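You operate a simulated robot arm through the tools that you are given. There is no shell and no other tool.

You run a simulated robot arm. Do the job below in one go: nothing can be reset, and whatever is moved stays where it is left.

JOB
Restack the wood rings on their stand, biggest first, smallest on top.

It is judged by the outcome, as a careful person would: the job done as asked, and still so three seconds after it is handed in. It fails if anything else is knocked over, pushed out of place, dropped, spilled or broken.

ROBOT AND FRAMES
A 7-joint arm with a two-finger parallel gripper, fixed in place. Base frame: the origin is on the floor under the middle of its stand, x ahead of it, y to its left, z up. Lengths are in mm, angles in degrees, forces in N, time in s.
It reaches about 1479 mm from its shoulder. Its first joint turns from -166.0 to 166.0 degrees. Payload 4.4 kg.
Tool frame: the origin (TCP) lies between the finger pads and is the grasp point; the fingertips stand 23 mm ahead of it; z points along the fingers, y is the line along which they close. The gripper opens to 94 mm. The fingers are 38 mm wide and 10 mm thick; the gripper's body (54 by 96 mm) begins 39 mm behind the TCP.
Orientation is that of the tool frame in the base frame, as [roll, pitch, yaw] about the fixed x, y, z axes, in that order (R = Rz(yaw) Ry(pitch) Rx(roll)). With the fingers straight down and closing along the base's y, the tool's x points along the base's -x, its y along +y and its z along -z.

CONTROLS
- The arm moves only by the tool drive_tool. Its argument "moves" is a list that holds one entry, the list of rows, each a list of 7 numbers: the shift along the base's x, y, z in units of 20 mm (1.0 is 20 mm), then the turn, a rotation vector about the base's x, y, z in units of 8 degrees (1.0 is 8 degrees), then the opening, from 0 (shut) to 1 (fully open). In form: [[[dx, dy, dz, rx, ry, rz, hand], ...]]. A call has 1 to 20 rows; each row shifts and turns the commanded pose from where the row before left it. A call with a number of a shift or a turn outside -1 to 1 is refused whole. A row lasts 0.2 s, in which the tool goes at most 50 mm and 8.6 degrees; a call with a longer step from one row to the next is refused whole, and so is a gripper value outside its range. A pose out of reach is approached as far as the arm can. The call stops where the force on the tool passes 40 N (or 10 N more than at its start, if that is more) or the arm is blocked; 0.2 s more then pass. Each finger travels about 72 mm/s and halts on what it meets, pressing with about 27 N; the grip force reading is that of the motor and also rises with nothing between the fingers. The clock runs only during rows and for 0.2 s after the last one: add rows that do not move to give the fingers time. The reply holds the time, the measured pose of the TCP, the force on the tool along the base axes, the opening and the grip force, in the units named above and with some noise, with the torque about the TCP (base axes, N m) and any sound that the robot's microphone picked up.
- Cameras (640 x 400 px; columns grow to the right, rows downward): "scene" is fixed at [65.7, -499.8, 1594.7]; the picture's right is [-0.12, -0.99, 0.00], its down [-0.43, 0.05, -0.90] and it looks along [0.90, -0.11, -0.43] (base axes); focal length 346 px, centre (320, 200). "wrist" rides on the gripper at [86, 16, -75] in the tool frame; the picture's right is [-0.18, 0.98, 0.00], its down [-0.58, -0.11, -0.81] and it looks along [-0.79, -0.15, 0.59] (tool axes); focal length 243 px, centre (320, 200).
- capture(camera): a new picture of that camera. No time passes.
- measure_at(camera, pixels): there is no depth. For up to 12 entries [column, row, z] of the newest picture of that camera ("zoom" is the newest enlarged one), the place [x, y] in the base frame at which the ray of that pixel passes the height z, good to about 3 mm, but the place of the scene camera against the robot may be out by one fixed shift of up to 25 mm in any direction. No time passes.
- enlarge(camera, box): a new picture of the part [left, top, right, bottom] of that camera's present view, enlarged. No time passes.
- hand_in(): hands the job in; it is judged then, once.

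Unless the task says otherwise, let go and move clear before handing in.

The tools are called after ">>>" as a command line: name --argument value ..., lists and objects as JSON in quotes. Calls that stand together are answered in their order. drive_tool: Moves the arm, as the interface text tells. Its arguments: {"type":"object","properties":{"moves":{"type":"array","items":{"type":"array","items":{"type":"array","items":{"type":"number"}}}}},"required":["moves"]} The other tools are called the same way: capture (camera) takes a picture; measure_at (camera, pixels) gives the place at which the rays of pixels pass given heights; enlarge (camera, box) takes an enlarged picture of a part of a camera's view; hand_in () hands the job in.

At the start:

```text
t: 0.0
eef_pos: [633.7, -581.3, 1320.4]
tcp_rot: [180.0, 0.0, 180.0]
force: [-0.2, 0.6, -0.7]
ft_torque: [0.03, 0.01, 0.0]
opening: 94.2
finger_force: 0.0
```

scene: 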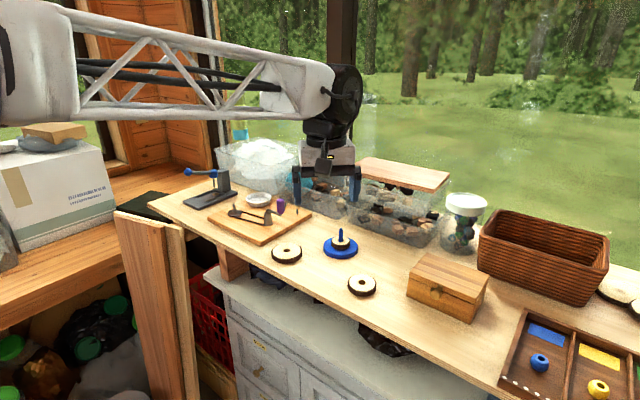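
wrist: 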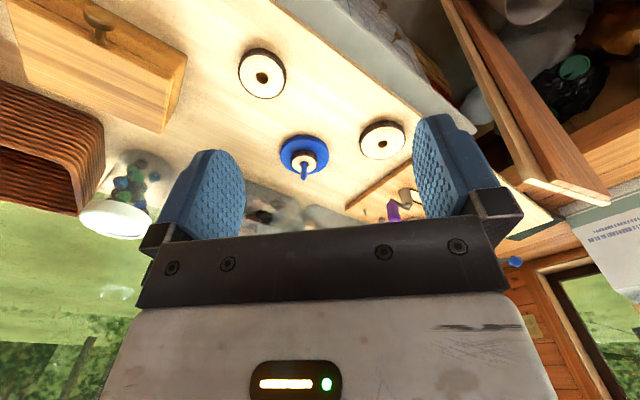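

The scene shows a blue stand with a small ring at about (341,245), and two loose wood rings at (287,253) and (362,285). I'll look closer before moving.

>>> enlarge --camera "scene" --box '[240, 210, 420, 322]'

>>> enlarge --camera "wrist" --box '[200, 30, 440, 180]'

```text
3.56 times, centred on (330, 266) of scene
```

zoom: 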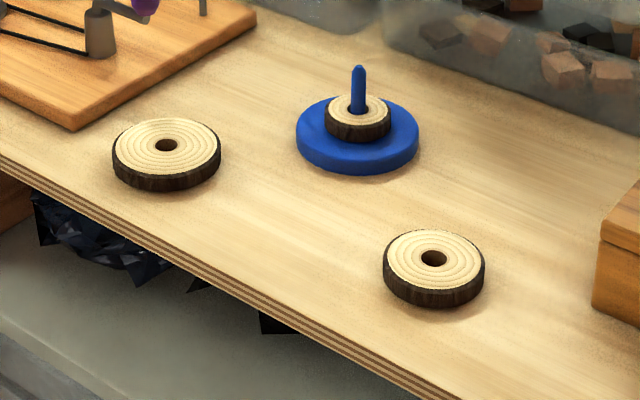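

```text
2.67 times, centred on (320, 105) of wrist
```

zoom: 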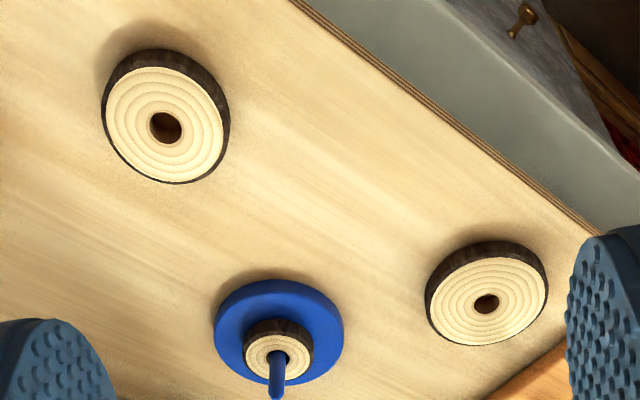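

The loose rings are close in size, so I need careful measurements. I'll also check the right edge (620,290) for other rings, and estimate the bench height.

>>> enlarge --camera "scene" --box '[500, 240, 640, 400]'

>>> enlarge --camera "scene" --box '[160, 130, 340, 250]'

>>> measure_at --camera "scene" --pixels '[[287, 252, 900], [362, 284, 900], [341, 248, 900], [287, 252, 950], [362, 284, 950], [341, 248, 950]]'

>>> measure_at --camera "wrist" --pixels '[[262, 78, 900], [382, 144, 900], [303, 155, 900], [262, 78, 950], [382, 144, 950], [303, 155, 950]]'

```text
2.50 times, centred on (570, 320) of scene
```

zoom: 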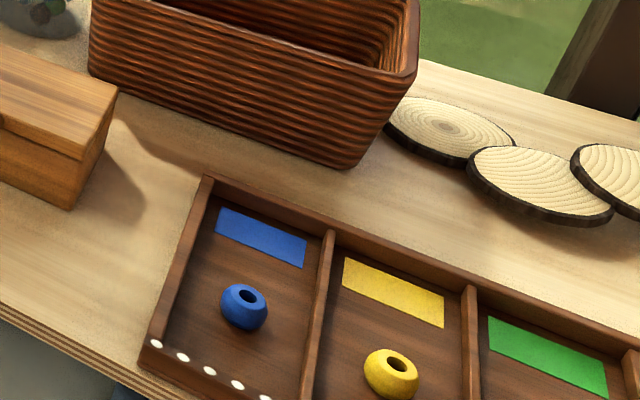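

```text
3.33 times, centred on (250, 190) of scene
```

zoom: 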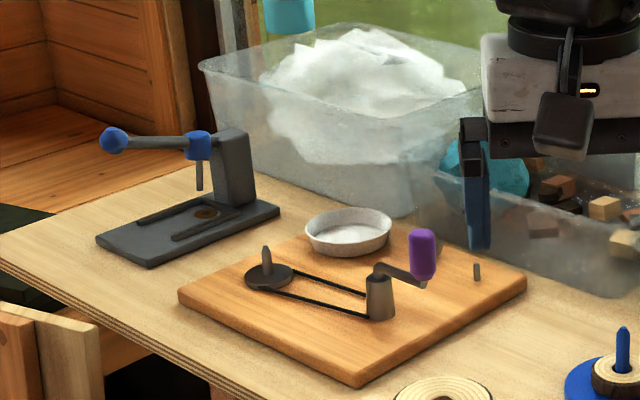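

```text
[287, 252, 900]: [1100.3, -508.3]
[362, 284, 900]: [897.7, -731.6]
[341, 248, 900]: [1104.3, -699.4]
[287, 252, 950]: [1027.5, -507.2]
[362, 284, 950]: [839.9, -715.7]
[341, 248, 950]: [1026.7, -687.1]
```

```text
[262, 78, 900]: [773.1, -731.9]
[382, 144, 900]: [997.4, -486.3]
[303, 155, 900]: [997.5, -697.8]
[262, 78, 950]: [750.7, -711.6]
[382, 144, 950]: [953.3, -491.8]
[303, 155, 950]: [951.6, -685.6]
```

Comparing both cameras gives a bench height of roughly 1000–1030. I'll lower the gripper 100 mm over clear space to get a second wrist viewpoint for triangulation.

>>> drive_tool --moves '[[[0, 0, -1, 0, 0, 0, 1], [0, 0, -1, 0, 0, 0, 1], [0, 0, -1, 0, 0, 0, 1], [0, 0, -1, 0, 0, 0, 1], [0, 0, -1, 0, 0, 0, 1], [0, 0, 0, 0, 0, 0, 1]]]'

>>> capture --camera "wrist"

>>> capture --camera "scene"

```text
t: 1.4
eef_pos: [633.3, -581.2, 1222.7]
tcp_rot: [-179.9, 0.0, 179.9]
force: [0.5, -0.8, 0.2]
ft_torque: [-0.01, 0.0, -0.04]
opening: 94.1
finger_force: 0.1
```

```text
taken
```

wrist: 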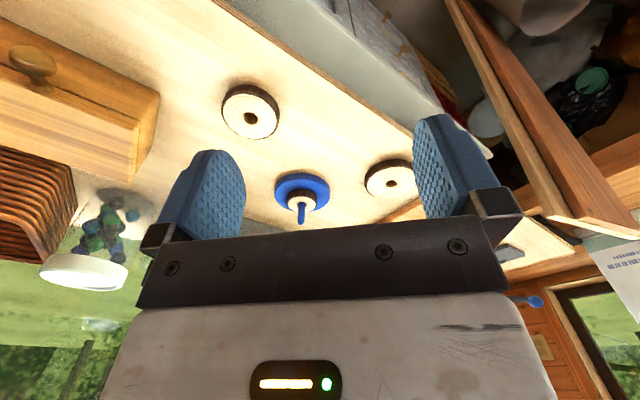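

```text
taken
```

scene: 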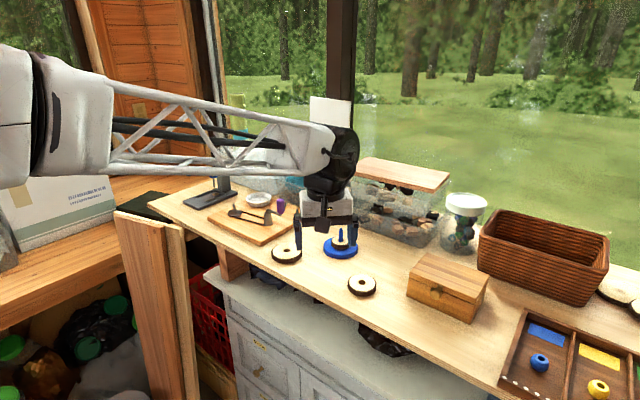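

The loose ring holes now show at about (250,117) and (392,184) in the wrist view. I'll enlarge that region to triangulate them precisely.

>>> enlarge --camera "wrist" --box '[210, 70, 430, 230]'

```text
2.50 times, centred on (320, 150) of wrist
```

zoom: 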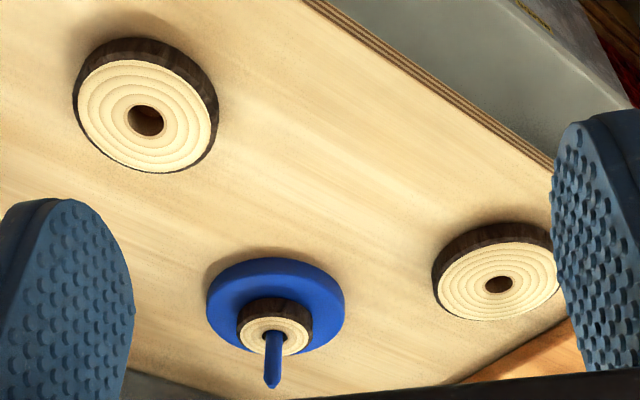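

>>> measure_at --camera "zoom" --pixels '[[146, 121, 950], [146, 121, 1000], [500, 285, 950], [500, 285, 1000], [275, 337, 950], [275, 337, 1000], [271, 385, 1000], [271, 385, 1050]]'

```text
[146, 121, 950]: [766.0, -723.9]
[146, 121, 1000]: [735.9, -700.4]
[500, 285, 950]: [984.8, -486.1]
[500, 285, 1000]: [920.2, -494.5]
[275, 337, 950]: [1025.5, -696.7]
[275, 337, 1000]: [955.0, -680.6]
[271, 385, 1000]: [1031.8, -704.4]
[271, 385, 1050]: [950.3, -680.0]
```

Triangulation with that baseline is noisy (tops around z≈1030–1045), so I need a bigger sideways baseline. Sizes look like roughly 85 mm for the left ring, 70 mm for the right and 55 mm for the ring on the stand. I'll move above the right ring, staying high.

>>> drive_tool --moves '[[[0.7, -0.88, 0, 0, 0, 0, 1], [0.7, -0.88, 0, 0, 0, 0, 1], [0.7, -0.88, 0, 0, 0, 0, 1], [0.7, -0.88, 0, 0, 0, 0, 1], [0.7, -0.88, 0, 0, 0, 0, 1], [0.7, -0.88, 0, 0, 0, 0, 1], [0, 0, 0, 0, 0, 0, 1], [0, 0, 0, 0, 0, 0, 1]]]'

>>> capture --camera "wrist"

>>> enlarge --camera "wrist" --box '[210, 60, 450, 210]'

```text
t: 3.2
eef_pos: [717.4, -686.2, 1220.8]
tcp_rot: [-179.9, 0.0, -180.0]
force: [0.5, -0.3, -0.3]
ft_torque: [0.0, 0.01, -0.01]
opening: 93.8
finger_force: 0.1
```

```text
taken
```

wrist: 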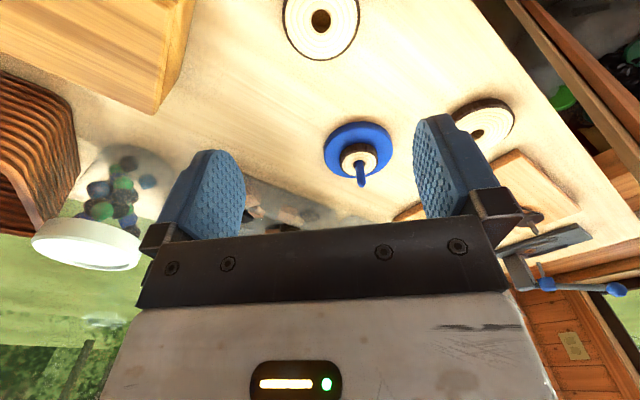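

```text
2.67 times, centred on (330, 135) of wrist
```

zoom: 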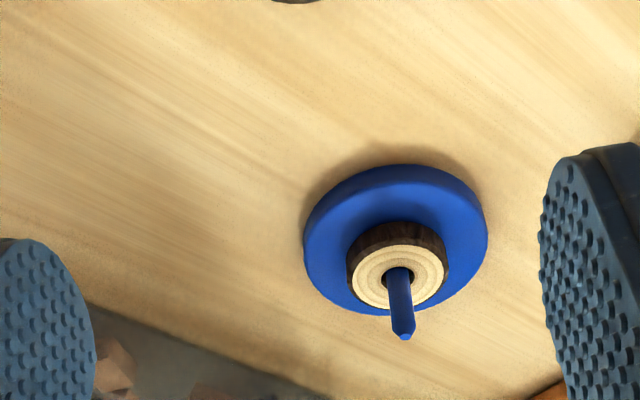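

The right ring's hole is at (321,21), the left ring's at (477,134) and the peg tip at (362,186). I'll measure all of these at several heights to triangulate.

>>> measure_at --camera "wrist" --pixels '[[321, 21, 1000], [321, 21, 1050], [477, 134, 1000], [477, 134, 1050], [360, 164.2, 1000], [360, 164.2, 1050], [361.9, 186, 1000], [361.9, 186, 1050], [361.9, 186, 1100]]'

```text
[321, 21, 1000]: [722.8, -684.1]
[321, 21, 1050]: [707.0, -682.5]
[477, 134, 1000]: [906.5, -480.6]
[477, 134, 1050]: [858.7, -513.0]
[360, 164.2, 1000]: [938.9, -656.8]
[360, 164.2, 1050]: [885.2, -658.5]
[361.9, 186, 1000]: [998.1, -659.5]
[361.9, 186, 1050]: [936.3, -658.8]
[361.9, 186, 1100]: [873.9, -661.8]
```

Triangulated: right ring ≈ (711,-682) with top z≈1040, left ring ≈ (875,-502) with top z≈1036, stand ≈ (875,-660) with peg tip z≈1095. Before descending near the stand I'll check the neighbours (clear bin, wooden box, board) using the scene camera.

>>> enlarge --camera "scene" --box '[230, 150, 500, 320]'

>>> measure_at --camera "scene" --pixels '[[345, 226, 1020], [410, 247, 1020], [405, 189, 1150], [349, 170, 1150], [408, 290, 1020], [312, 215, 1040], [262, 243, 1040], [282, 203, 1090], [287, 252, 1036], [362, 284, 1040], [341, 257, 1020]]'

```text
2.35 times, centred on (365, 235) of scene
```

zoom: 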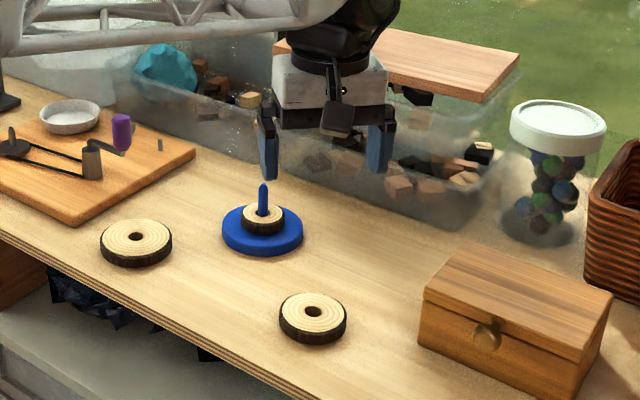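

```text
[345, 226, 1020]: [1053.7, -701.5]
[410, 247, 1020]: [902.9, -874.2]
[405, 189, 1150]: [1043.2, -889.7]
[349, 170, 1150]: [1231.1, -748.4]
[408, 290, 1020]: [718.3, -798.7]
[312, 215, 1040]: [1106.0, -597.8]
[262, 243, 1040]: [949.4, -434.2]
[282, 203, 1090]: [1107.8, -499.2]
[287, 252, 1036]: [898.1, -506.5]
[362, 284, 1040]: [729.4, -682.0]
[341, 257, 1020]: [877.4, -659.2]
```

All neighbours are well clear (bin ≥150 mm behind the stand, board edge ~85 mm from the left ring). Next I'll move above the stand with fingertips still above the peg and localise from close up.

>>> drive_tool --moves '[[[0.985, 0.163, -0.3, 0, 0, 0, 1], [0.985, 0.163, -0.3, 0, 0, 0, 1], [0.985, 0.163, -0.3, 0, 0, 0, 1], [0.985, 0.163, -0.3, 0, 0, 0, 1], [0.985, 0.163, -0.3, 0, 0, 0, 1], [0.985, 0.163, -0.3, 0, 0, 0, 1], [0.985, 0.163, -0.3, 0, 0, 0, 1], [0.985, 0.163, -0.3, 0, 0, 0, 1], [0, 0, 0, 0, 0, 0, 1], [0, 0, 0, 0, 0, 0, 1]]]'

>>> capture --camera "wrist"

>>> enlarge --camera "wrist" --box '[200, 0, 440, 200]'

>>> capture --camera "scene"

```text
t: 5.4
eef_pos: [873.9, -660.0, 1171.9]
tcp_rot: [-180.0, 0.1, -180.0]
force: [0.7, -0.9, 0.2]
ft_torque: [-0.01, 0.0, -0.03]
opening: 93.9
finger_force: 0.1
```

```text
taken
```

wrist: 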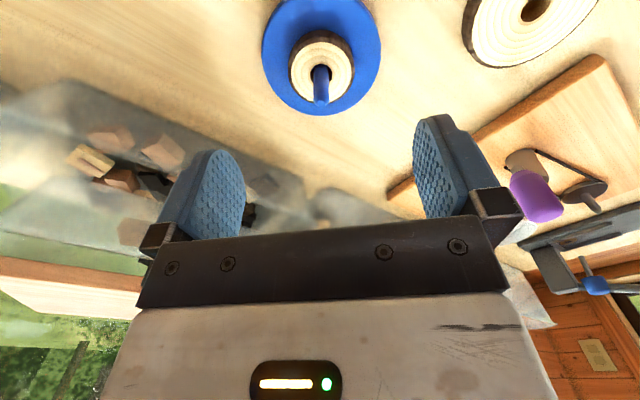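

```text
2.00 times, centred on (320, 100) of wrist
```

zoom: 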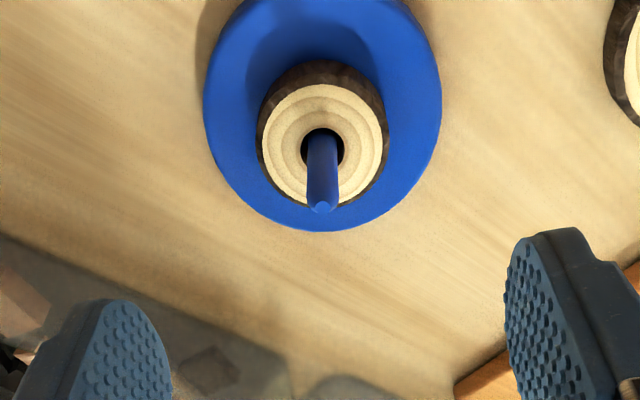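

```text
taken
```

scene: 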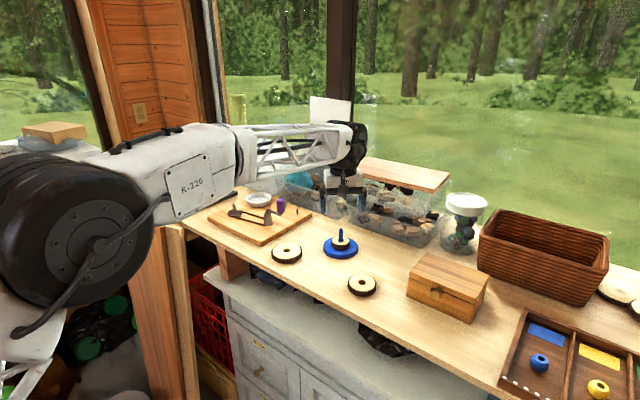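

The stand is now centred in the wrist view: ring hole at zoom (323,147), peg tip at (322,208). Measuring these at candidate heights.

>>> measure_at --camera "zoom" --pixels '[[323, 147, 1050], [323, 147, 1060], [322, 207, 1085], [322, 207, 1095], [322, 207, 1105], [263, 147, 1060], [384, 147, 1060], [323, 84, 1060], [323, 209, 1060], [204, 100, 1035], [441, 100, 1035], [323, 230, 1020]]'

```text
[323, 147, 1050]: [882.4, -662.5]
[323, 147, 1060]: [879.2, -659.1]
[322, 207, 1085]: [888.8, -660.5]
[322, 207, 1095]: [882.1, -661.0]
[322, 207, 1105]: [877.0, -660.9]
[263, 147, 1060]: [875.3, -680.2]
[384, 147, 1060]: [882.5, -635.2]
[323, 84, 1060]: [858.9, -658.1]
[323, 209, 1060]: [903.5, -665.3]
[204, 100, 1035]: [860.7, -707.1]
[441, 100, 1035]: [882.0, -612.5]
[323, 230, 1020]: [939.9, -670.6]
```

Stand axis ≈ (880,-660), ring top ≈1054, peg tip ≈1092. I'll shift 6 mm in x and descend so the fingertips stay just above the ring's top, then look again.

>>> drive_tool --moves '[[[0.3, 0, 0, 0, 0, 0, 1], [0, 0, -0.8, 0, 0, 0, 1], [0, 0, -0.8, 0, 0, 0, 1], [0, 0, -0.8, 0, 0, 0, 1], [0, 0, -0.8, 0, 0, 0, 1], [0, 0, -0.8, 0, 0, 0, 1], [0, 0, 0, 0, 0, 0, 1], [0, 0, 0, 0, 0, 0, 1]]]'

>>> capture --camera "wrist"

>>> enlarge --camera "scene" --box '[290, 180, 400, 270]'

```text
t: 7.2
eef_pos: [880.4, -661.6, 1091.5]
tcp_rot: [179.9, 0.0, -179.9]
force: [0.2, 0.7, -0.1]
ft_torque: [0.0, -0.02, -0.04]
opening: 93.9
finger_force: 0.1
```

```text
taken
```

wrist: 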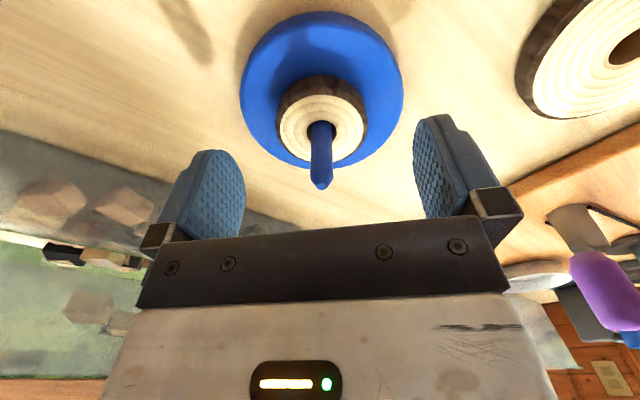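

```text
4.44 times, centred on (345, 225) of scene
```

zoom: 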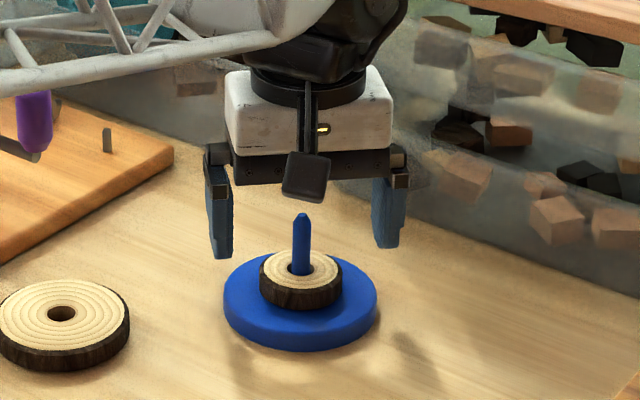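

>>> enlarge --camera "wrist" --box '[220, 0, 420, 200]'

```text
2.00 times, centred on (320, 100) of wrist
```

zoom: 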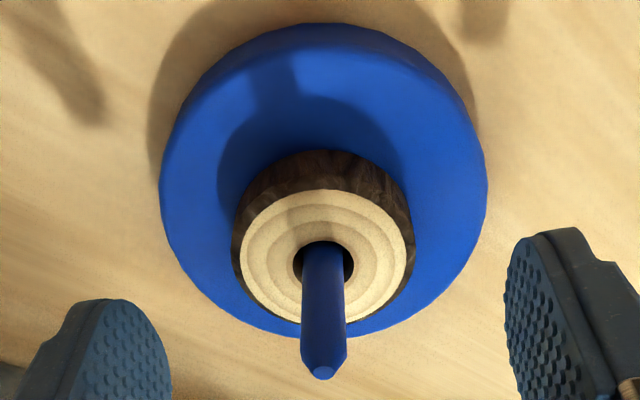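

>>> measure_at --camera "zoom" --pixels '[[323, 257, 1045], [323, 257, 1050], [323, 257, 1055], [323, 257, 1060], [239, 257, 1052], [408, 257, 1052], [323, 190, 1052], [323, 322, 1052], [321, 372, 1090], [321, 372, 1095], [159, 170, 1030], [488, 170, 1030]]'

```text
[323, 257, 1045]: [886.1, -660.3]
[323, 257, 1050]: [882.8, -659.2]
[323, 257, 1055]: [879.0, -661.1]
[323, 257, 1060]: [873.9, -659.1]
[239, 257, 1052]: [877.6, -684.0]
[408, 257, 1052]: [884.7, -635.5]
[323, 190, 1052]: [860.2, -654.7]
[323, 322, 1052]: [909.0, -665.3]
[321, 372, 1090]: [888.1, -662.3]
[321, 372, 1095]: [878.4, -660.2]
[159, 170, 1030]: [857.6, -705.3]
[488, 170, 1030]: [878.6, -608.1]
```

>>> measure_at --camera "zoom" --pixels '[[323, 150, 1030], [323, 150, 1035], [323, 150, 1040], [323, 24, 1010], [323, 24, 1015], [323, 24, 1020], [323, 24, 1025], [323, 186, 1050], [323, 186, 1055], [323, 338, 1020], [323, 338, 1030], [323, 338, 1035]]'

>>> enlarge --camera "wrist" --box '[260, 0, 390, 100]'

```text
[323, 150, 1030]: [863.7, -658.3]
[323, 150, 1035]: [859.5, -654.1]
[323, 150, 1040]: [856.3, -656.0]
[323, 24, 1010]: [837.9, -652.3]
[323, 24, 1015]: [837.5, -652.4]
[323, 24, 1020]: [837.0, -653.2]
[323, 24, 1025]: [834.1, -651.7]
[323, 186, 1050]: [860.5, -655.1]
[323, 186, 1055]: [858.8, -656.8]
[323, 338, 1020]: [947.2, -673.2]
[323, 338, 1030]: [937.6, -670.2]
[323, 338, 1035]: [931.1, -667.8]
```

```text
4.00 times, centred on (325, 50) of wrist
```

zoom: 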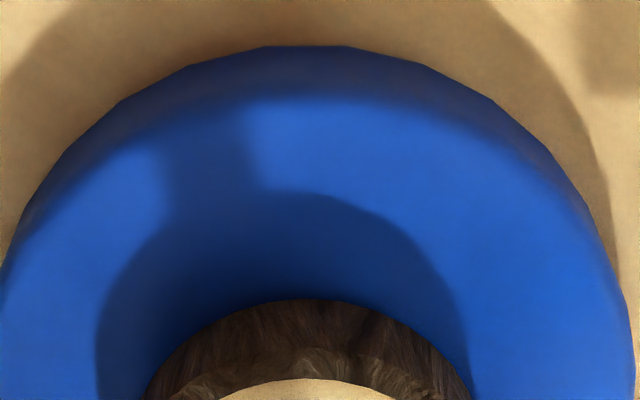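

Close-up fix: small ring centre ≈ (881,-660), top ≈1053, bottom/base top ≈1037, peg tip ≈1093. I'll descend so the fingertips are ~4 mm above the blue base (TCP ≈1064), leaving the palm ~9 mm over the peg.

>>> drive_tool --moves '[[[0.03, 0.07, -0.4, 0, 0, 0, 1], [0, 0, -0.4, 0, 0, 0, 1], [0, 0, -0.3, 0, 0, 0, 1], [0, 0, -0.25, 0, 0, 0, 1], [0, 0, 0, 0, 0, 0, 1], [0, 0, 0, 0, 0, 0, 1]]]'

>>> capture --camera "wrist"

>>> enlarge --camera "scene" --box '[290, 190, 390, 270]'

```text
t: 8.6
eef_pos: [881.4, -658.8, 1066.5]
tcp_rot: [180.0, 0.1, -180.0]
force: [-0.5, -0.4, -0.5]
ft_torque: [0.0, -0.01, 0.02]
opening: 93.8
finger_force: 0.1
```

```text
taken
```

wrist: 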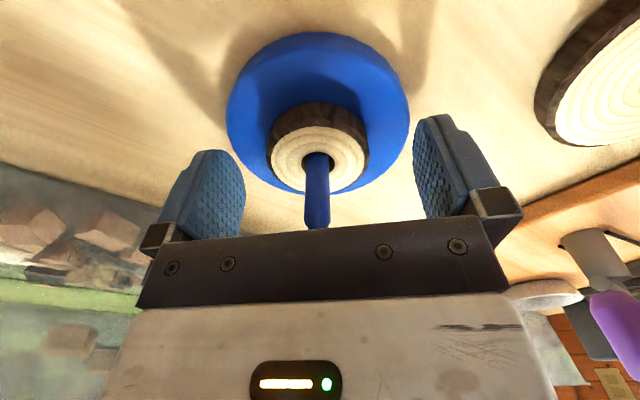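

```text
5.00 times, centred on (340, 230) of scene
```

zoom: 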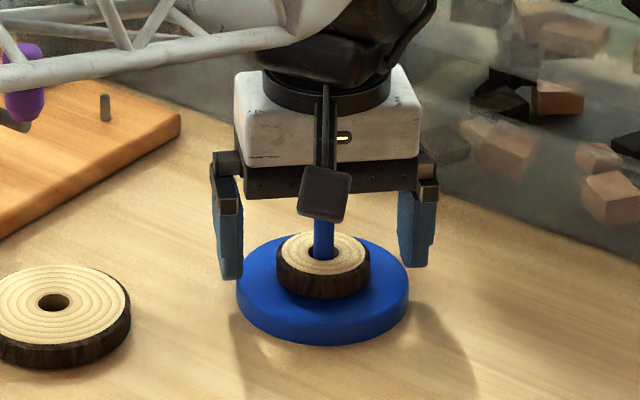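

The fingers straddle the small ring evenly over the base, with no contact (forces <1 N). I'll lower 3 mm more and close on it.

>>> drive_tool --moves '[[[0, -0.03, -0.13, 0, 0, 0, 1], [0, 0, 0, 0, 0, 0, 1], [0, 0, 0, 0, 0, 0, 0.7], [0, 0, 0, 0, 0, 0, 0.6], [0, 0, 0, 0, 0, 0, 0.5], [0, 0, 0, 0, 0, 0, 0.4], [0, 0, 0, 0, 0, 0, 0.3], [0, 0, 0, 0, 0, 0, 0.3]]]'

>>> capture --camera "wrist"

```text
t: 10.4
eef_pos: [881.1, -660.0, 1064.1]
tcp_rot: [180.0, 0.0, 180.0]
force: [0.2, 0.3, 0.7]
ft_torque: [0.02, -0.01, 0.03]
opening: 51.6
finger_force: 27.6
```

```text
taken
```

wrist: 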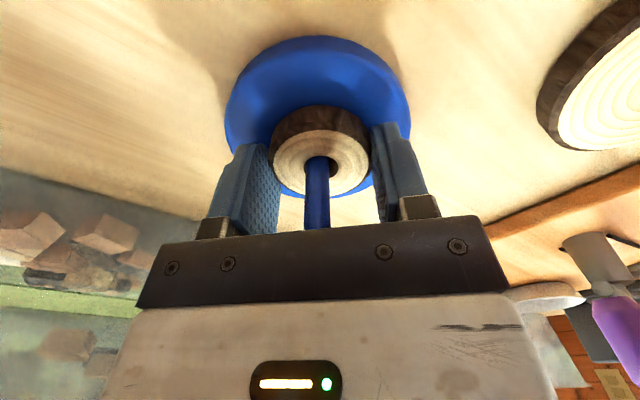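

The small ring is gripped (opening 51.6 mm, 27.6 N). I'll lift it straight up 80 mm to clear the peg.

>>> drive_tool --moves '[[[0, 0, 0.3, 0, 0, 0, 0.3], [0, 0, 0.6, 0, 0, 0, 0.3], [0, 0, 0.8, 0, 0, 0, 0.3], [0, 0, 0.8, 0, 0, 0, 0.3], [0, 0, 0.8, 0, 0, 0, 0.3], [0, 0, 0.7, 0, 0, 0, 0.3], [0, 0, 0, 0, 0, 0, 0.3], [0, 0, 0, 0, 0, 0, 0.3]]]'

>>> capture --camera "wrist"

>>> capture --camera "scene"

>>> enlarge --camera "scene" --box '[240, 180, 400, 310]'

```text
t: 12.2
eef_pos: [879.4, -660.0, 1144.7]
tcp_rot: [180.0, 0.0, -180.0]
force: [0.3, 0.3, -0.8]
ft_torque: [0.04, -0.06, 0.02]
opening: 51.0
finger_force: 27.0
```

```text
taken
```

wrist: 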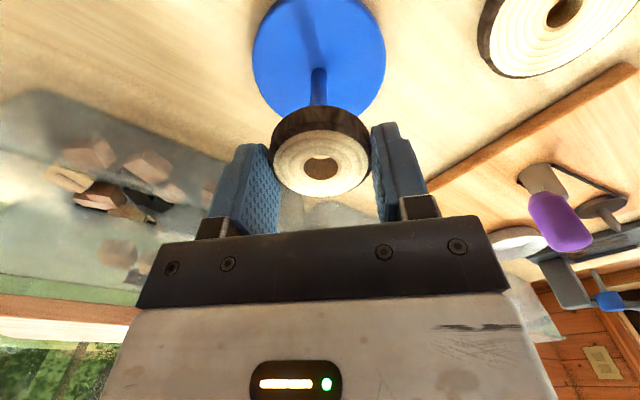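

```text
taken
```

scene: 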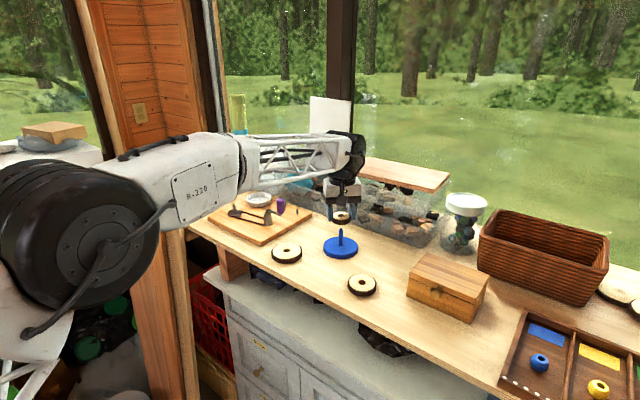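

```text
3.08 times, centred on (320, 245) of scene
```

zoom: 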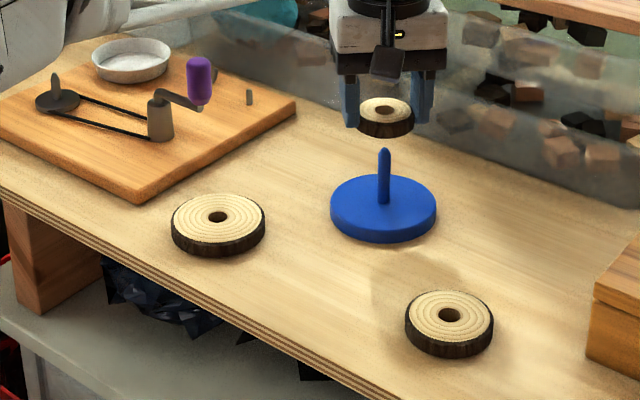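

The ring is off the peg and held level. I'll carry it to a clear spot between the two loose rings, about (795,-600), and begin descending.

>>> drive_tool --moves '[[[-0.84, 0.6, 0, 0, 0, 0, 0.3], [-0.84, 0.6, 0, 0, 0, 0, 0.3], [-0.84, 0.6, 0, 0, 0, 0, 0.3], [-0.84, 0.6, 0, 0, 0, 0, 0.3], [-0.84, 0.6, 0, 0, 0, 0, 0.3], [0, 0, 0, 0, 0, 0, 0.3], [0, 0, -0.8, 0, 0, 0, 0.3], [0, 0, -0.8, 0, 0, 0, 0.3], [0, 0, -0.8, 0, 0, 0, 0.3], [0, 0, -0.8, 0, 0, 0, 0.3], [0, 0, -0.5, 0, 0, 0, 0.3], [0, 0, 0, 0, 0, 0, 0.3], [0, 0, 0, 0, 0, 0, 0.3]]]'

>>> capture --camera "wrist"

>>> enlarge --camera "scene" --box '[260, 200, 400, 310]'

```text
t: 15.0
eef_pos: [794.6, -599.9, 1069.8]
tcp_rot: [179.9, 0.0, -180.0]
force: [-0.1, 0.9, -0.2]
ft_torque: [0.01, -0.01, 0.02]
opening: 50.9
finger_force: 27.0
```

```text
taken
```

wrist: 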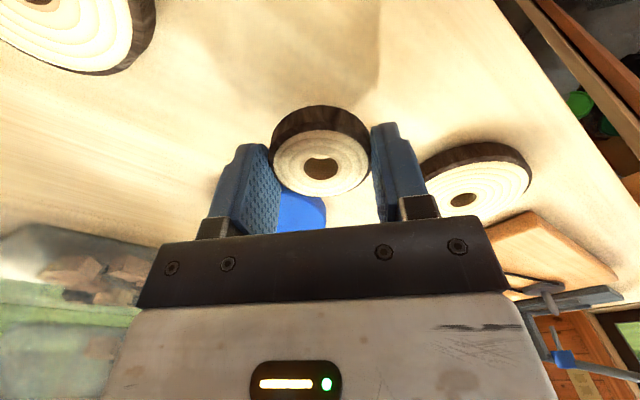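

```text
3.64 times, centred on (330, 255) of scene
```

zoom: 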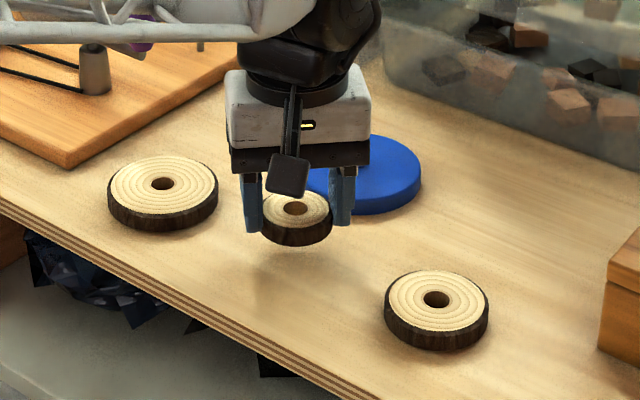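

The ring hovers roughly 20–25 mm above the bench with its shadow below. I'll lower 16 mm then creep down watching the force.

>>> drive_tool --moves '[[[0, 0, -0.4, 0, 0, 0, 0.3], [0, 0, -0.4, 0, 0, 0, 0.3], [0, 0, -0.1, 0, 0, 0, 0.3], [0, 0, 0, 0, 0, 0, 0.3]]]'

>>> enlarge --camera "scene" --box '[290, 220, 370, 290]'

```text
t: 16.0
eef_pos: [796.1, -599.4, 1050.2]
tcp_rot: [-180.0, 0.1, -180.0]
force: [-0.3, 0.1, 0.4]
ft_torque: [-0.01, 0.01, -0.01]
opening: 50.8
finger_force: 27.2
```

```text
5.71 times, centred on (330, 255) of scene
```

zoom: 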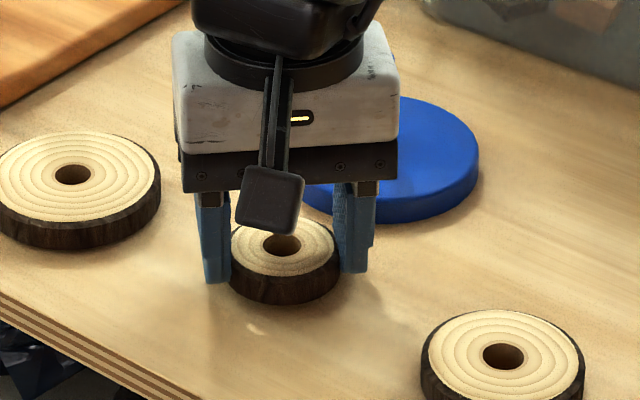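

>>> drive_tool --moves '[[[0, 0, -0.1, 0, 0, 0, 0.3], [0, 0, -0.1, 0, 0, 0, 0.3], [0, 0, 0, 0, 0, 0, 0.3]]]'

```text
t: 16.8
eef_pos: [796.0, -598.8, 1049.6]
tcp_rot: [-179.9, 0.2, -179.9]
force: [-3.2, 2.2, 18.0]
ft_torque: [0.16, 0.15, -0.04]
opening: 50.9
finger_force: 27.0
```

Contact at 18 N upward with TCP z≈1049.6: the ring is on the bench. I'll ease the pressure by 2 mm, open the fingers moderately, and lift away.

>>> drive_tool --moves '[[[0, 0, 0.08, 0, 0, 0, 0.3], [0, 0, 0, 0, 0, 0, 0.58], [0, 0, 0, 0, 0, 0, 0.66], [0, 0, 0, 0, 0, 0, 0.75], [0, 0, 0, 0, 0, 0, 0.75], [0, 0, 0.5, 0, 0, 0, 0.75], [0, 0, 0.9, 0, 0, 0, 0.75], [0, 0, 0.9, 0, 0, 0, 0.75], [0, 0, 0.9, 0, 0, 0, 0.75], [0, 0, 0.9, 0, 0, 0, 1], [0, 0, 0.9, 0, 0, 0, 1], [0, 0, 0, 0, 0, 0, 1]]]'

>>> capture --camera "wrist"

>>> enlarge --camera "scene" --box '[260, 200, 400, 310]'

```text
t: 19.4
eef_pos: [796.2, -599.3, 1153.1]
tcp_rot: [-180.0, 0.0, 180.0]
force: [0.1, 0.1, 0.8]
ft_torque: [-0.02, 0.01, 0.01]
opening: 94.1
finger_force: 0.0
```

```text
taken
```

wrist: 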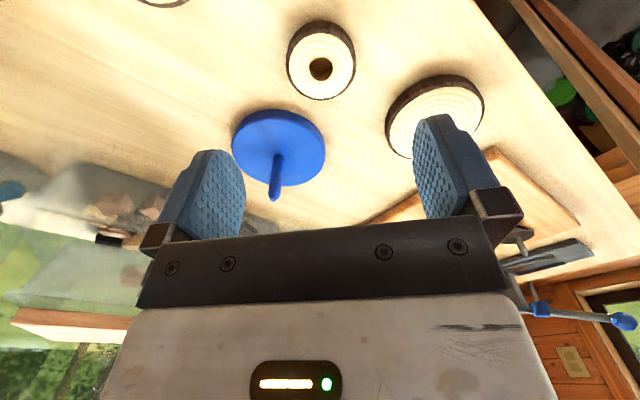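

```text
3.64 times, centred on (330, 255) of scene
```

zoom: 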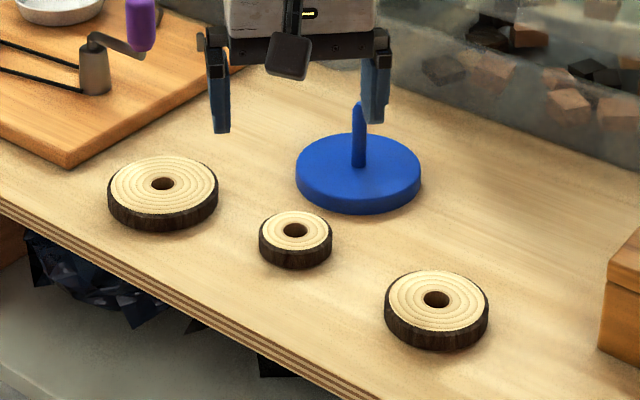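

The small ring sits flat on the bench and the stand is empty. Now I'll move above the largest (left) ring at about (875,-502) for a close fix.

>>> drive_tool --moves '[[[0.79, 0.97, -0.2, 0, 0, 0, 1], [0.79, 0.97, -0.2, 0, 0, 0, 1], [0.79, 0.97, -0.2, 0, 0, 0, 1], [0.79, 0.97, -0.2, 0, 0, 0, 1], [0.79, 0.97, -0.2, 0, 0, 0, 1], [0, 0, 0, 0, 0, 0, 1], [0, 0, 0, 0, 0, 0, 1]]]'

>>> capture --camera "wrist"

>>> enlarge --camera "wrist" --box '[200, 0, 440, 200]'

```text
t: 21.0
eef_pos: [875.3, -502.3, 1129.7]
tcp_rot: [-180.0, 0.0, -179.9]
force: [0.5, 0.1, -0.1]
ft_torque: [0.0, -0.03, -0.01]
opening: 94.2
finger_force: 0.1
```

```text
taken
```

wrist: 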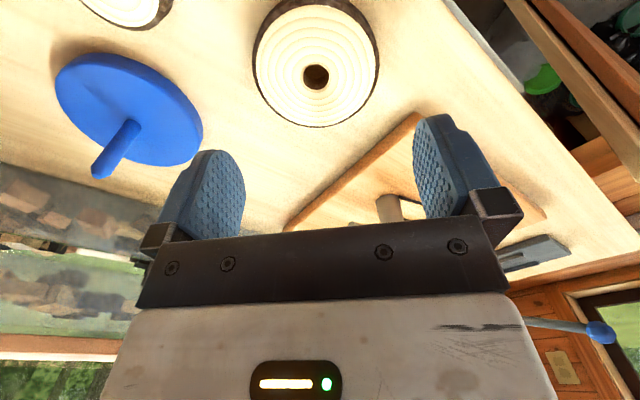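

```text
2.00 times, centred on (320, 100) of wrist
```

zoom: 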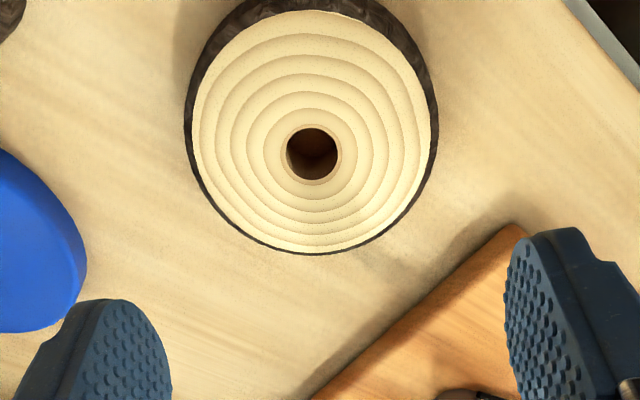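

The big ring's hole is at zoom (312,154), and its left/right rim at about x=189 and x=434. Measuring its centre and diameter.

>>> measure_at --camera "zoom" --pixels '[[312, 154, 1035], [312, 154, 1040], [312, 154, 1045], [189, 135, 1040], [434, 135, 1040], [311, 8, 1040], [311, 254, 1040], [286, 154, 1040], [338, 154, 1040]]'

```text
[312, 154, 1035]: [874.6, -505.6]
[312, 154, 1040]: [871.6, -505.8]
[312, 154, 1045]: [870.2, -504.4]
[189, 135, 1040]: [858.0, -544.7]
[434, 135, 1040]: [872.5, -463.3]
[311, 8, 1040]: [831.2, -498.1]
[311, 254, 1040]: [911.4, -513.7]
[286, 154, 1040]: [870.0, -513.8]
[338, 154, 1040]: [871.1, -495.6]
```

Big ring centre ≈ (872,-505), diameter ≈82 mm, so there is ~6 mm clearance per finger. I'll align and descend to just above its top, then check.

>>> drive_tool --moves '[[[-0.165, -0.14, 0, 0, 0, 0, 1], [0, 0, -0.75, 0, 0, 0, 1], [0, 0, -0.75, 0, 0, 0, 1], [0, 0, -0.75, 0, 0, 0, 1], [0, 0, -0.6, 0, 0, 0, 1], [0, 0, 0, 0, 0, 0, 1], [0, 0, 0, 0, 0, 0, 1]]]'

>>> capture --camera "wrist"

>>> enlarge --camera "wrist" --box '[200, 0, 440, 200]'

>>> enlarge --camera "scene" --box '[240, 210, 340, 280]'

```text
t: 22.6
eef_pos: [869.6, -506.1, 1071.8]
tcp_rot: [-180.0, 0.0, -179.9]
force: [-0.4, 0.9, -0.2]
ft_torque: [0.01, -0.01, 0.01]
opening: 94.0
finger_force: 0.1
```

```text
taken
```

wrist: 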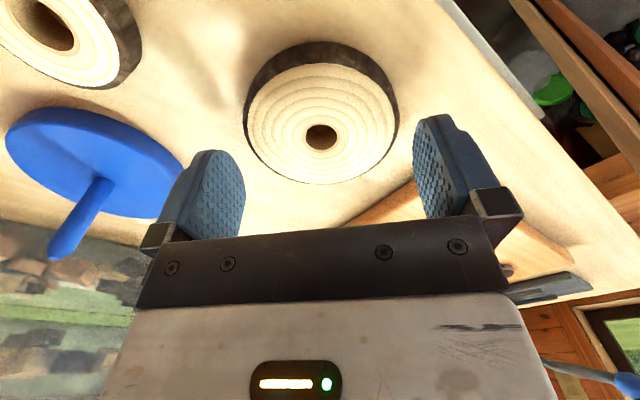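

```text
2.00 times, centred on (320, 100) of wrist
```

zoom: 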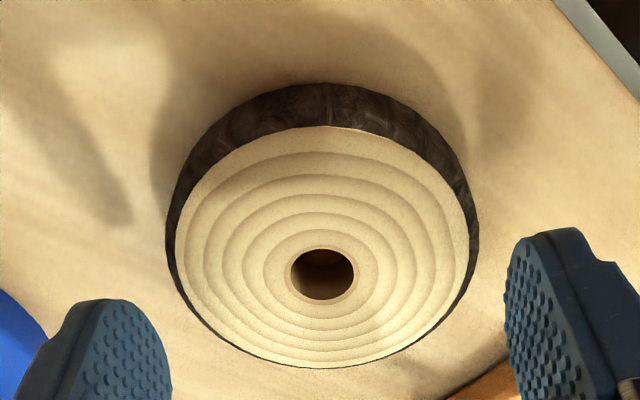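

```text
5.71 times, centred on (290, 245) of scene
```

zoom: 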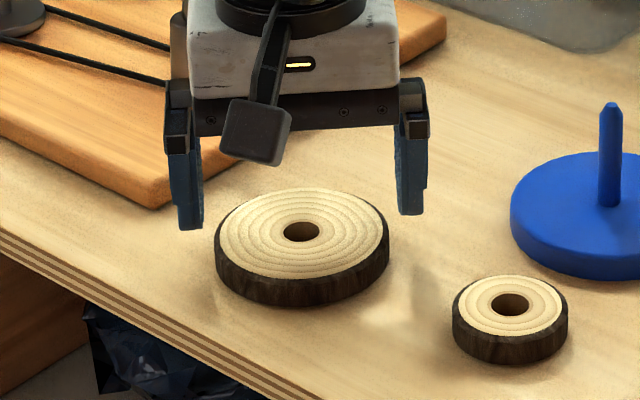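

>>> measure_at --camera "zoom" --pixels '[[322, 275, 1035], [322, 275, 1040], [322, 275, 1045], [176, 245, 1040], [468, 245, 1040], [322, 126, 1040], [322, 366, 1040], [322, 83, 1020], [322, 83, 1025]]'

```text
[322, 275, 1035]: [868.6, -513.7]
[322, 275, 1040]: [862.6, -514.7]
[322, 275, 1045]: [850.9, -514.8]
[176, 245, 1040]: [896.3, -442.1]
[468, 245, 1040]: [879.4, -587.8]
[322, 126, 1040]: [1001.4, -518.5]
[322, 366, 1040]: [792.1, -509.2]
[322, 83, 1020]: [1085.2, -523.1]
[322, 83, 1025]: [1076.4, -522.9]
```

That zoom belonged to the scene view, so I'll redo the measurement with the wrist picture's own pixels (hole at (321,137.5)).

>>> measure_at --camera "wrist" --pixels '[[321, 137.5, 1035], [321, 137.5, 1040], [321, 137.5, 1045], [247, 122, 1040], [395, 122, 1040], [321, 63, 1040], [321, 183, 1040], [321, 41.5, 1020], [321, 41.5, 1025], [321, 41.5, 1030]]'

```text
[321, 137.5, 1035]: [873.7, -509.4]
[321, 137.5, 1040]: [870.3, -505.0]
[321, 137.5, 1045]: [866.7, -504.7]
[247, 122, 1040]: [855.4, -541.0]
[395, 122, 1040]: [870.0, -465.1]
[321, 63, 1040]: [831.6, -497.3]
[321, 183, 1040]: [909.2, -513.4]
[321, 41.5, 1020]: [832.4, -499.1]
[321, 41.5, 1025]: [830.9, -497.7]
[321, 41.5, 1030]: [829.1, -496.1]
```

Consistent: ring centre ≈ (870.5,-505.5), and the TCP is aligned within about 1 mm. I'll descend 20 mm so the fingertips sit ~4 mm above the bench, then close.

>>> drive_tool --moves '[[[0, 0, -0.4, 0, 0, 0, 1], [0, 0, -0.4, 0, 0, 0, 1], [0, 0, -0.2, 0, 0, 0, 1], [0, 0, 0, 0, 0, 0, 1], [0, 0, 0, 0, 0, 0, 1]]]'

>>> capture --camera "wrist"

>>> enlarge --camera "scene" --box '[240, 210, 340, 280]'

```text
t: 23.8
eef_pos: [870.7, -506.4, 1052.5]
tcp_rot: [-180.0, 0.0, 179.9]
force: [0.1, 0.2, -0.4]
ft_torque: [-0.02, 0.0, 0.01]
opening: 94.3
finger_force: 0.1
```

```text
taken
```

wrist: 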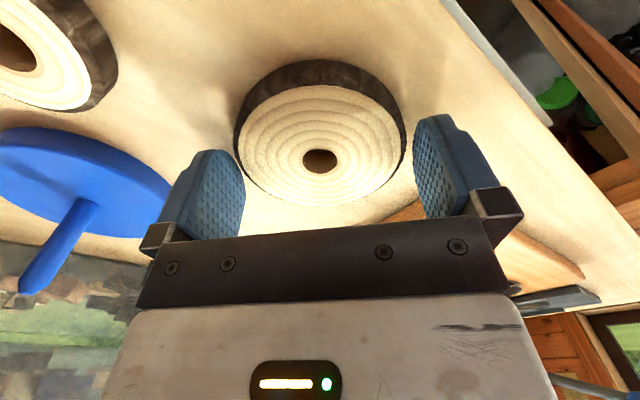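

```text
5.71 times, centred on (290, 245) of scene
```

zoom: 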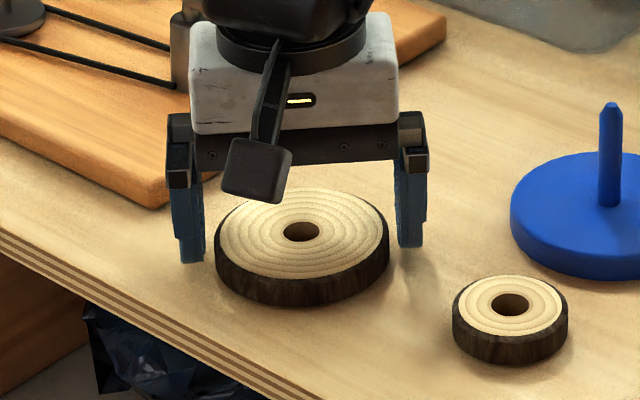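

The hole at (320,160) matches the expected aligned position, and the fingers straddle the ring evenly. Closing the gripper.

>>> drive_tool --moves '[[[0, 0, 0, 0, 0, 0, 0.9], [0, 0, 0, 0, 0, 0, 0.85], [0, 0, 0, 0, 0, 0, 0.8], [0, 0, 0, 0, 0, 0, 0.7], [0, 0, 0, 0, 0, 0, 0.6], [0, 0, 0, 0, 0, 0, 0.6]]]'

>>> capture --camera "wrist"

```text
t: 25.2
eef_pos: [871.5, -505.8, 1052.1]
tcp_rot: [180.0, 0.0, -180.0]
force: [0.2, -0.7, 0.2]
ft_torque: [-0.01, 0.02, -0.01]
opening: 80.4
finger_force: 27.2
```

```text
taken
```

wrist: 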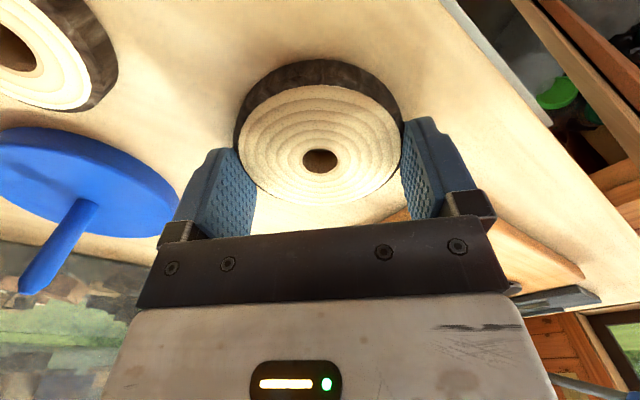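

The big ring is gripped at 80.4 mm with 27 N. I'll lift it ~95 mm and carry it over the peg.

>>> drive_tool --moves '[[[0, 0, 0.4, 0, 0, 0, 0.6], [0, 0, 0.8, 0, 0, 0, 0.6], [0, 0, 0.9, 0, 0, 0, 0.6], [0, 0, 0.9, 0, 0, 0, 0.6], [0, 0, 0.9, 0, 0, 0, 0.6], [0, 0, 0.85, 0, 0, 0, 0.6], [0, 0, 0, 0, 0, 0, 0.6], [0, 0, 0, 0, 0, 0, 0.6]]]'

>>> capture --camera "wrist"

```text
t: 27.0
eef_pos: [871.8, -507.9, 1145.4]
tcp_rot: [-180.0, 0.0, -179.9]
force: [-0.5, 0.1, -0.2]
ft_torque: [0.01, 0.01, -0.02]
opening: 79.9
finger_force: 26.3
```

```text
taken
```

wrist: 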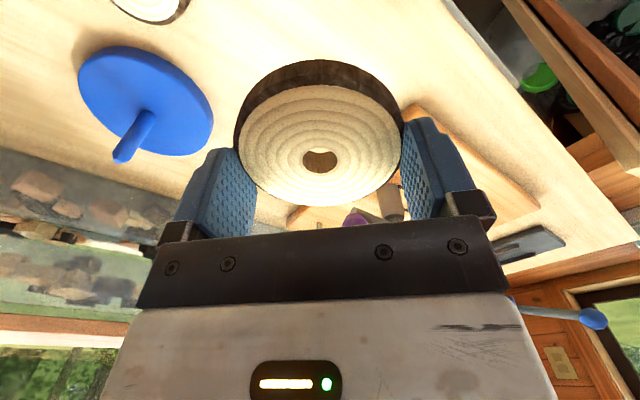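

Ring lifted cleanly. From here the bare peg is visible at (120–147,113–160), so I'll use this view to refine the peg position.

>>> enlarge --camera "wrist" --box '[70, 30, 230, 180]'

```text
2.67 times, centred on (150, 105) of wrist
```

zoom: 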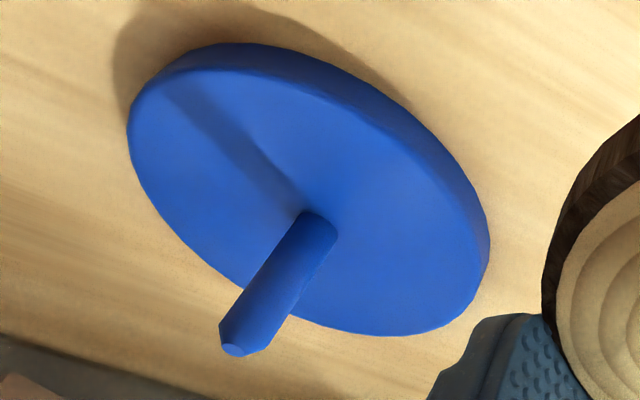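

>>> measure_at --camera "zoom" --pixels '[[315, 224, 1034], [315, 224, 1038], [315, 224, 1042], [234, 349, 1088], [234, 349, 1092], [234, 349, 1096], [130, 125, 1036], [488, 250, 1030], [250, 67, 1036], [385, 334, 1036]]'

```text
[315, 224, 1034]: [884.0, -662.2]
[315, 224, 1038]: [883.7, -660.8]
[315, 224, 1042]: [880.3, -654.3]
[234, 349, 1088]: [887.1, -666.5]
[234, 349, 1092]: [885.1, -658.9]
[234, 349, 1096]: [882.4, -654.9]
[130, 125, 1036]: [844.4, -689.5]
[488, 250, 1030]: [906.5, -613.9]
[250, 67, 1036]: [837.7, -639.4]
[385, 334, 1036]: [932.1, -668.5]
```

Peg axis ≈ (882.5,-660.5). The held ring's hole is centred on the TCP within ~1 mm. I'll carry the ring over the peg at this height and check alignment.

>>> drive_tool --moves '[[[0.056, -0.967, 0, 0, 0, 0, 0.6], [0.056, -0.967, 0, 0, 0, 0, 0.6], [0.056, -0.967, 0, 0, 0, 0, 0.6], [0.056, -0.967, 0, 0, 0, 0, 0.6], [0.056, -0.967, 0, 0, 0, 0, 0.6], [0.056, -0.967, 0, 0, 0, 0, 0.6], [0.056, -0.967, 0, 0, 0, 0, 0.6], [0.056, -0.967, 0, 0, 0, 0, 0.6], [0, 0, 0, 0, 0, 0, 0.6], [0, 0, 0, 0, 0, 0, 0.6], [0, 0, 0, 0, 0, 0, 0.6]]]'

>>> capture --camera "wrist"

>>> enlarge --camera "wrist" --box '[220, 0, 420, 220]'

>>> capture --camera "scene"

>>> enlarge --camera "scene" --box '[290, 180, 390, 270]'

```text
t: 29.4
eef_pos: [880.8, -662.8, 1147.7]
tcp_rot: [-180.0, 0.0, -180.0]
force: [0.2, -1.1, -0.5]
ft_torque: [0.03, -0.01, -0.01]
opening: 79.7
finger_force: 27.1
```

```text
taken
```

wrist: 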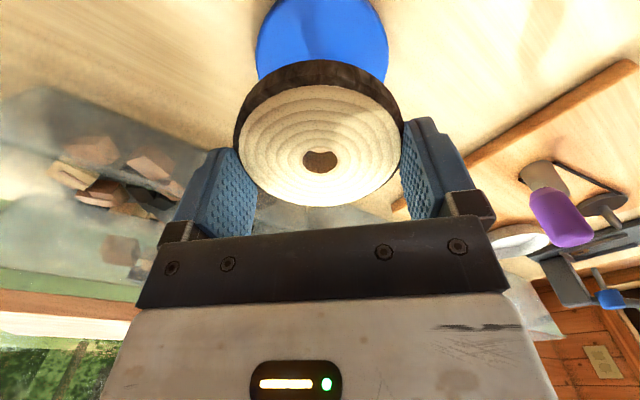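

```text
1.82 times, centred on (320, 110) of wrist
```

zoom: 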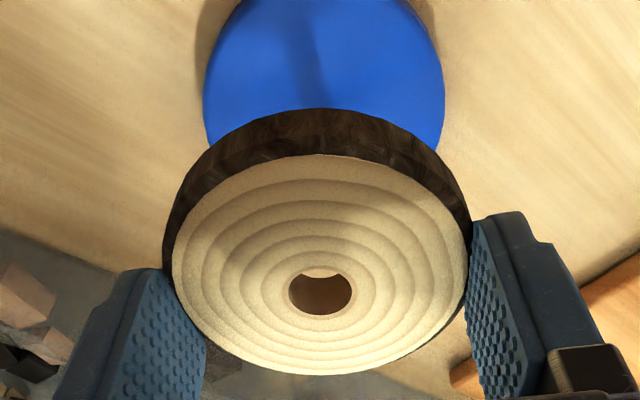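

```text
taken
```

scene: 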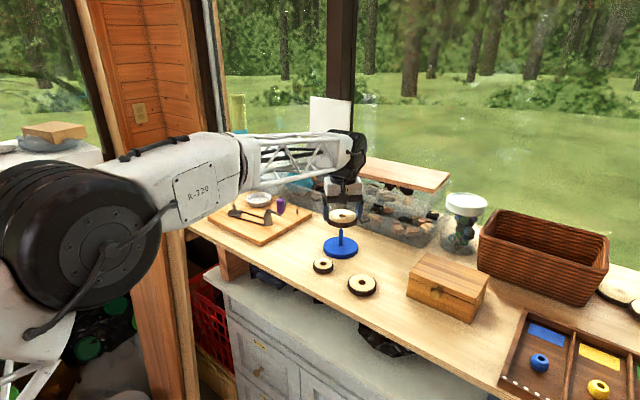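

```text
4.44 times, centred on (340, 225) of scene
```

zoom: 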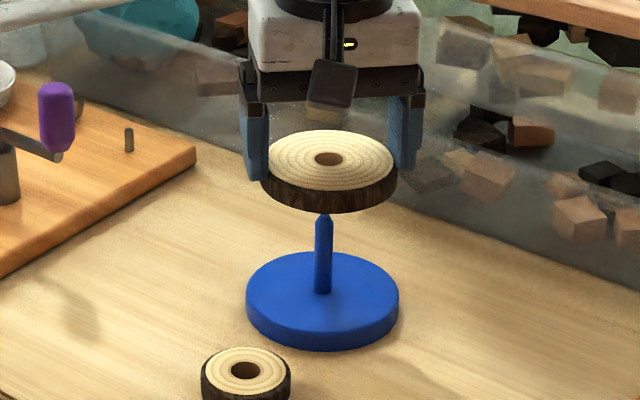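

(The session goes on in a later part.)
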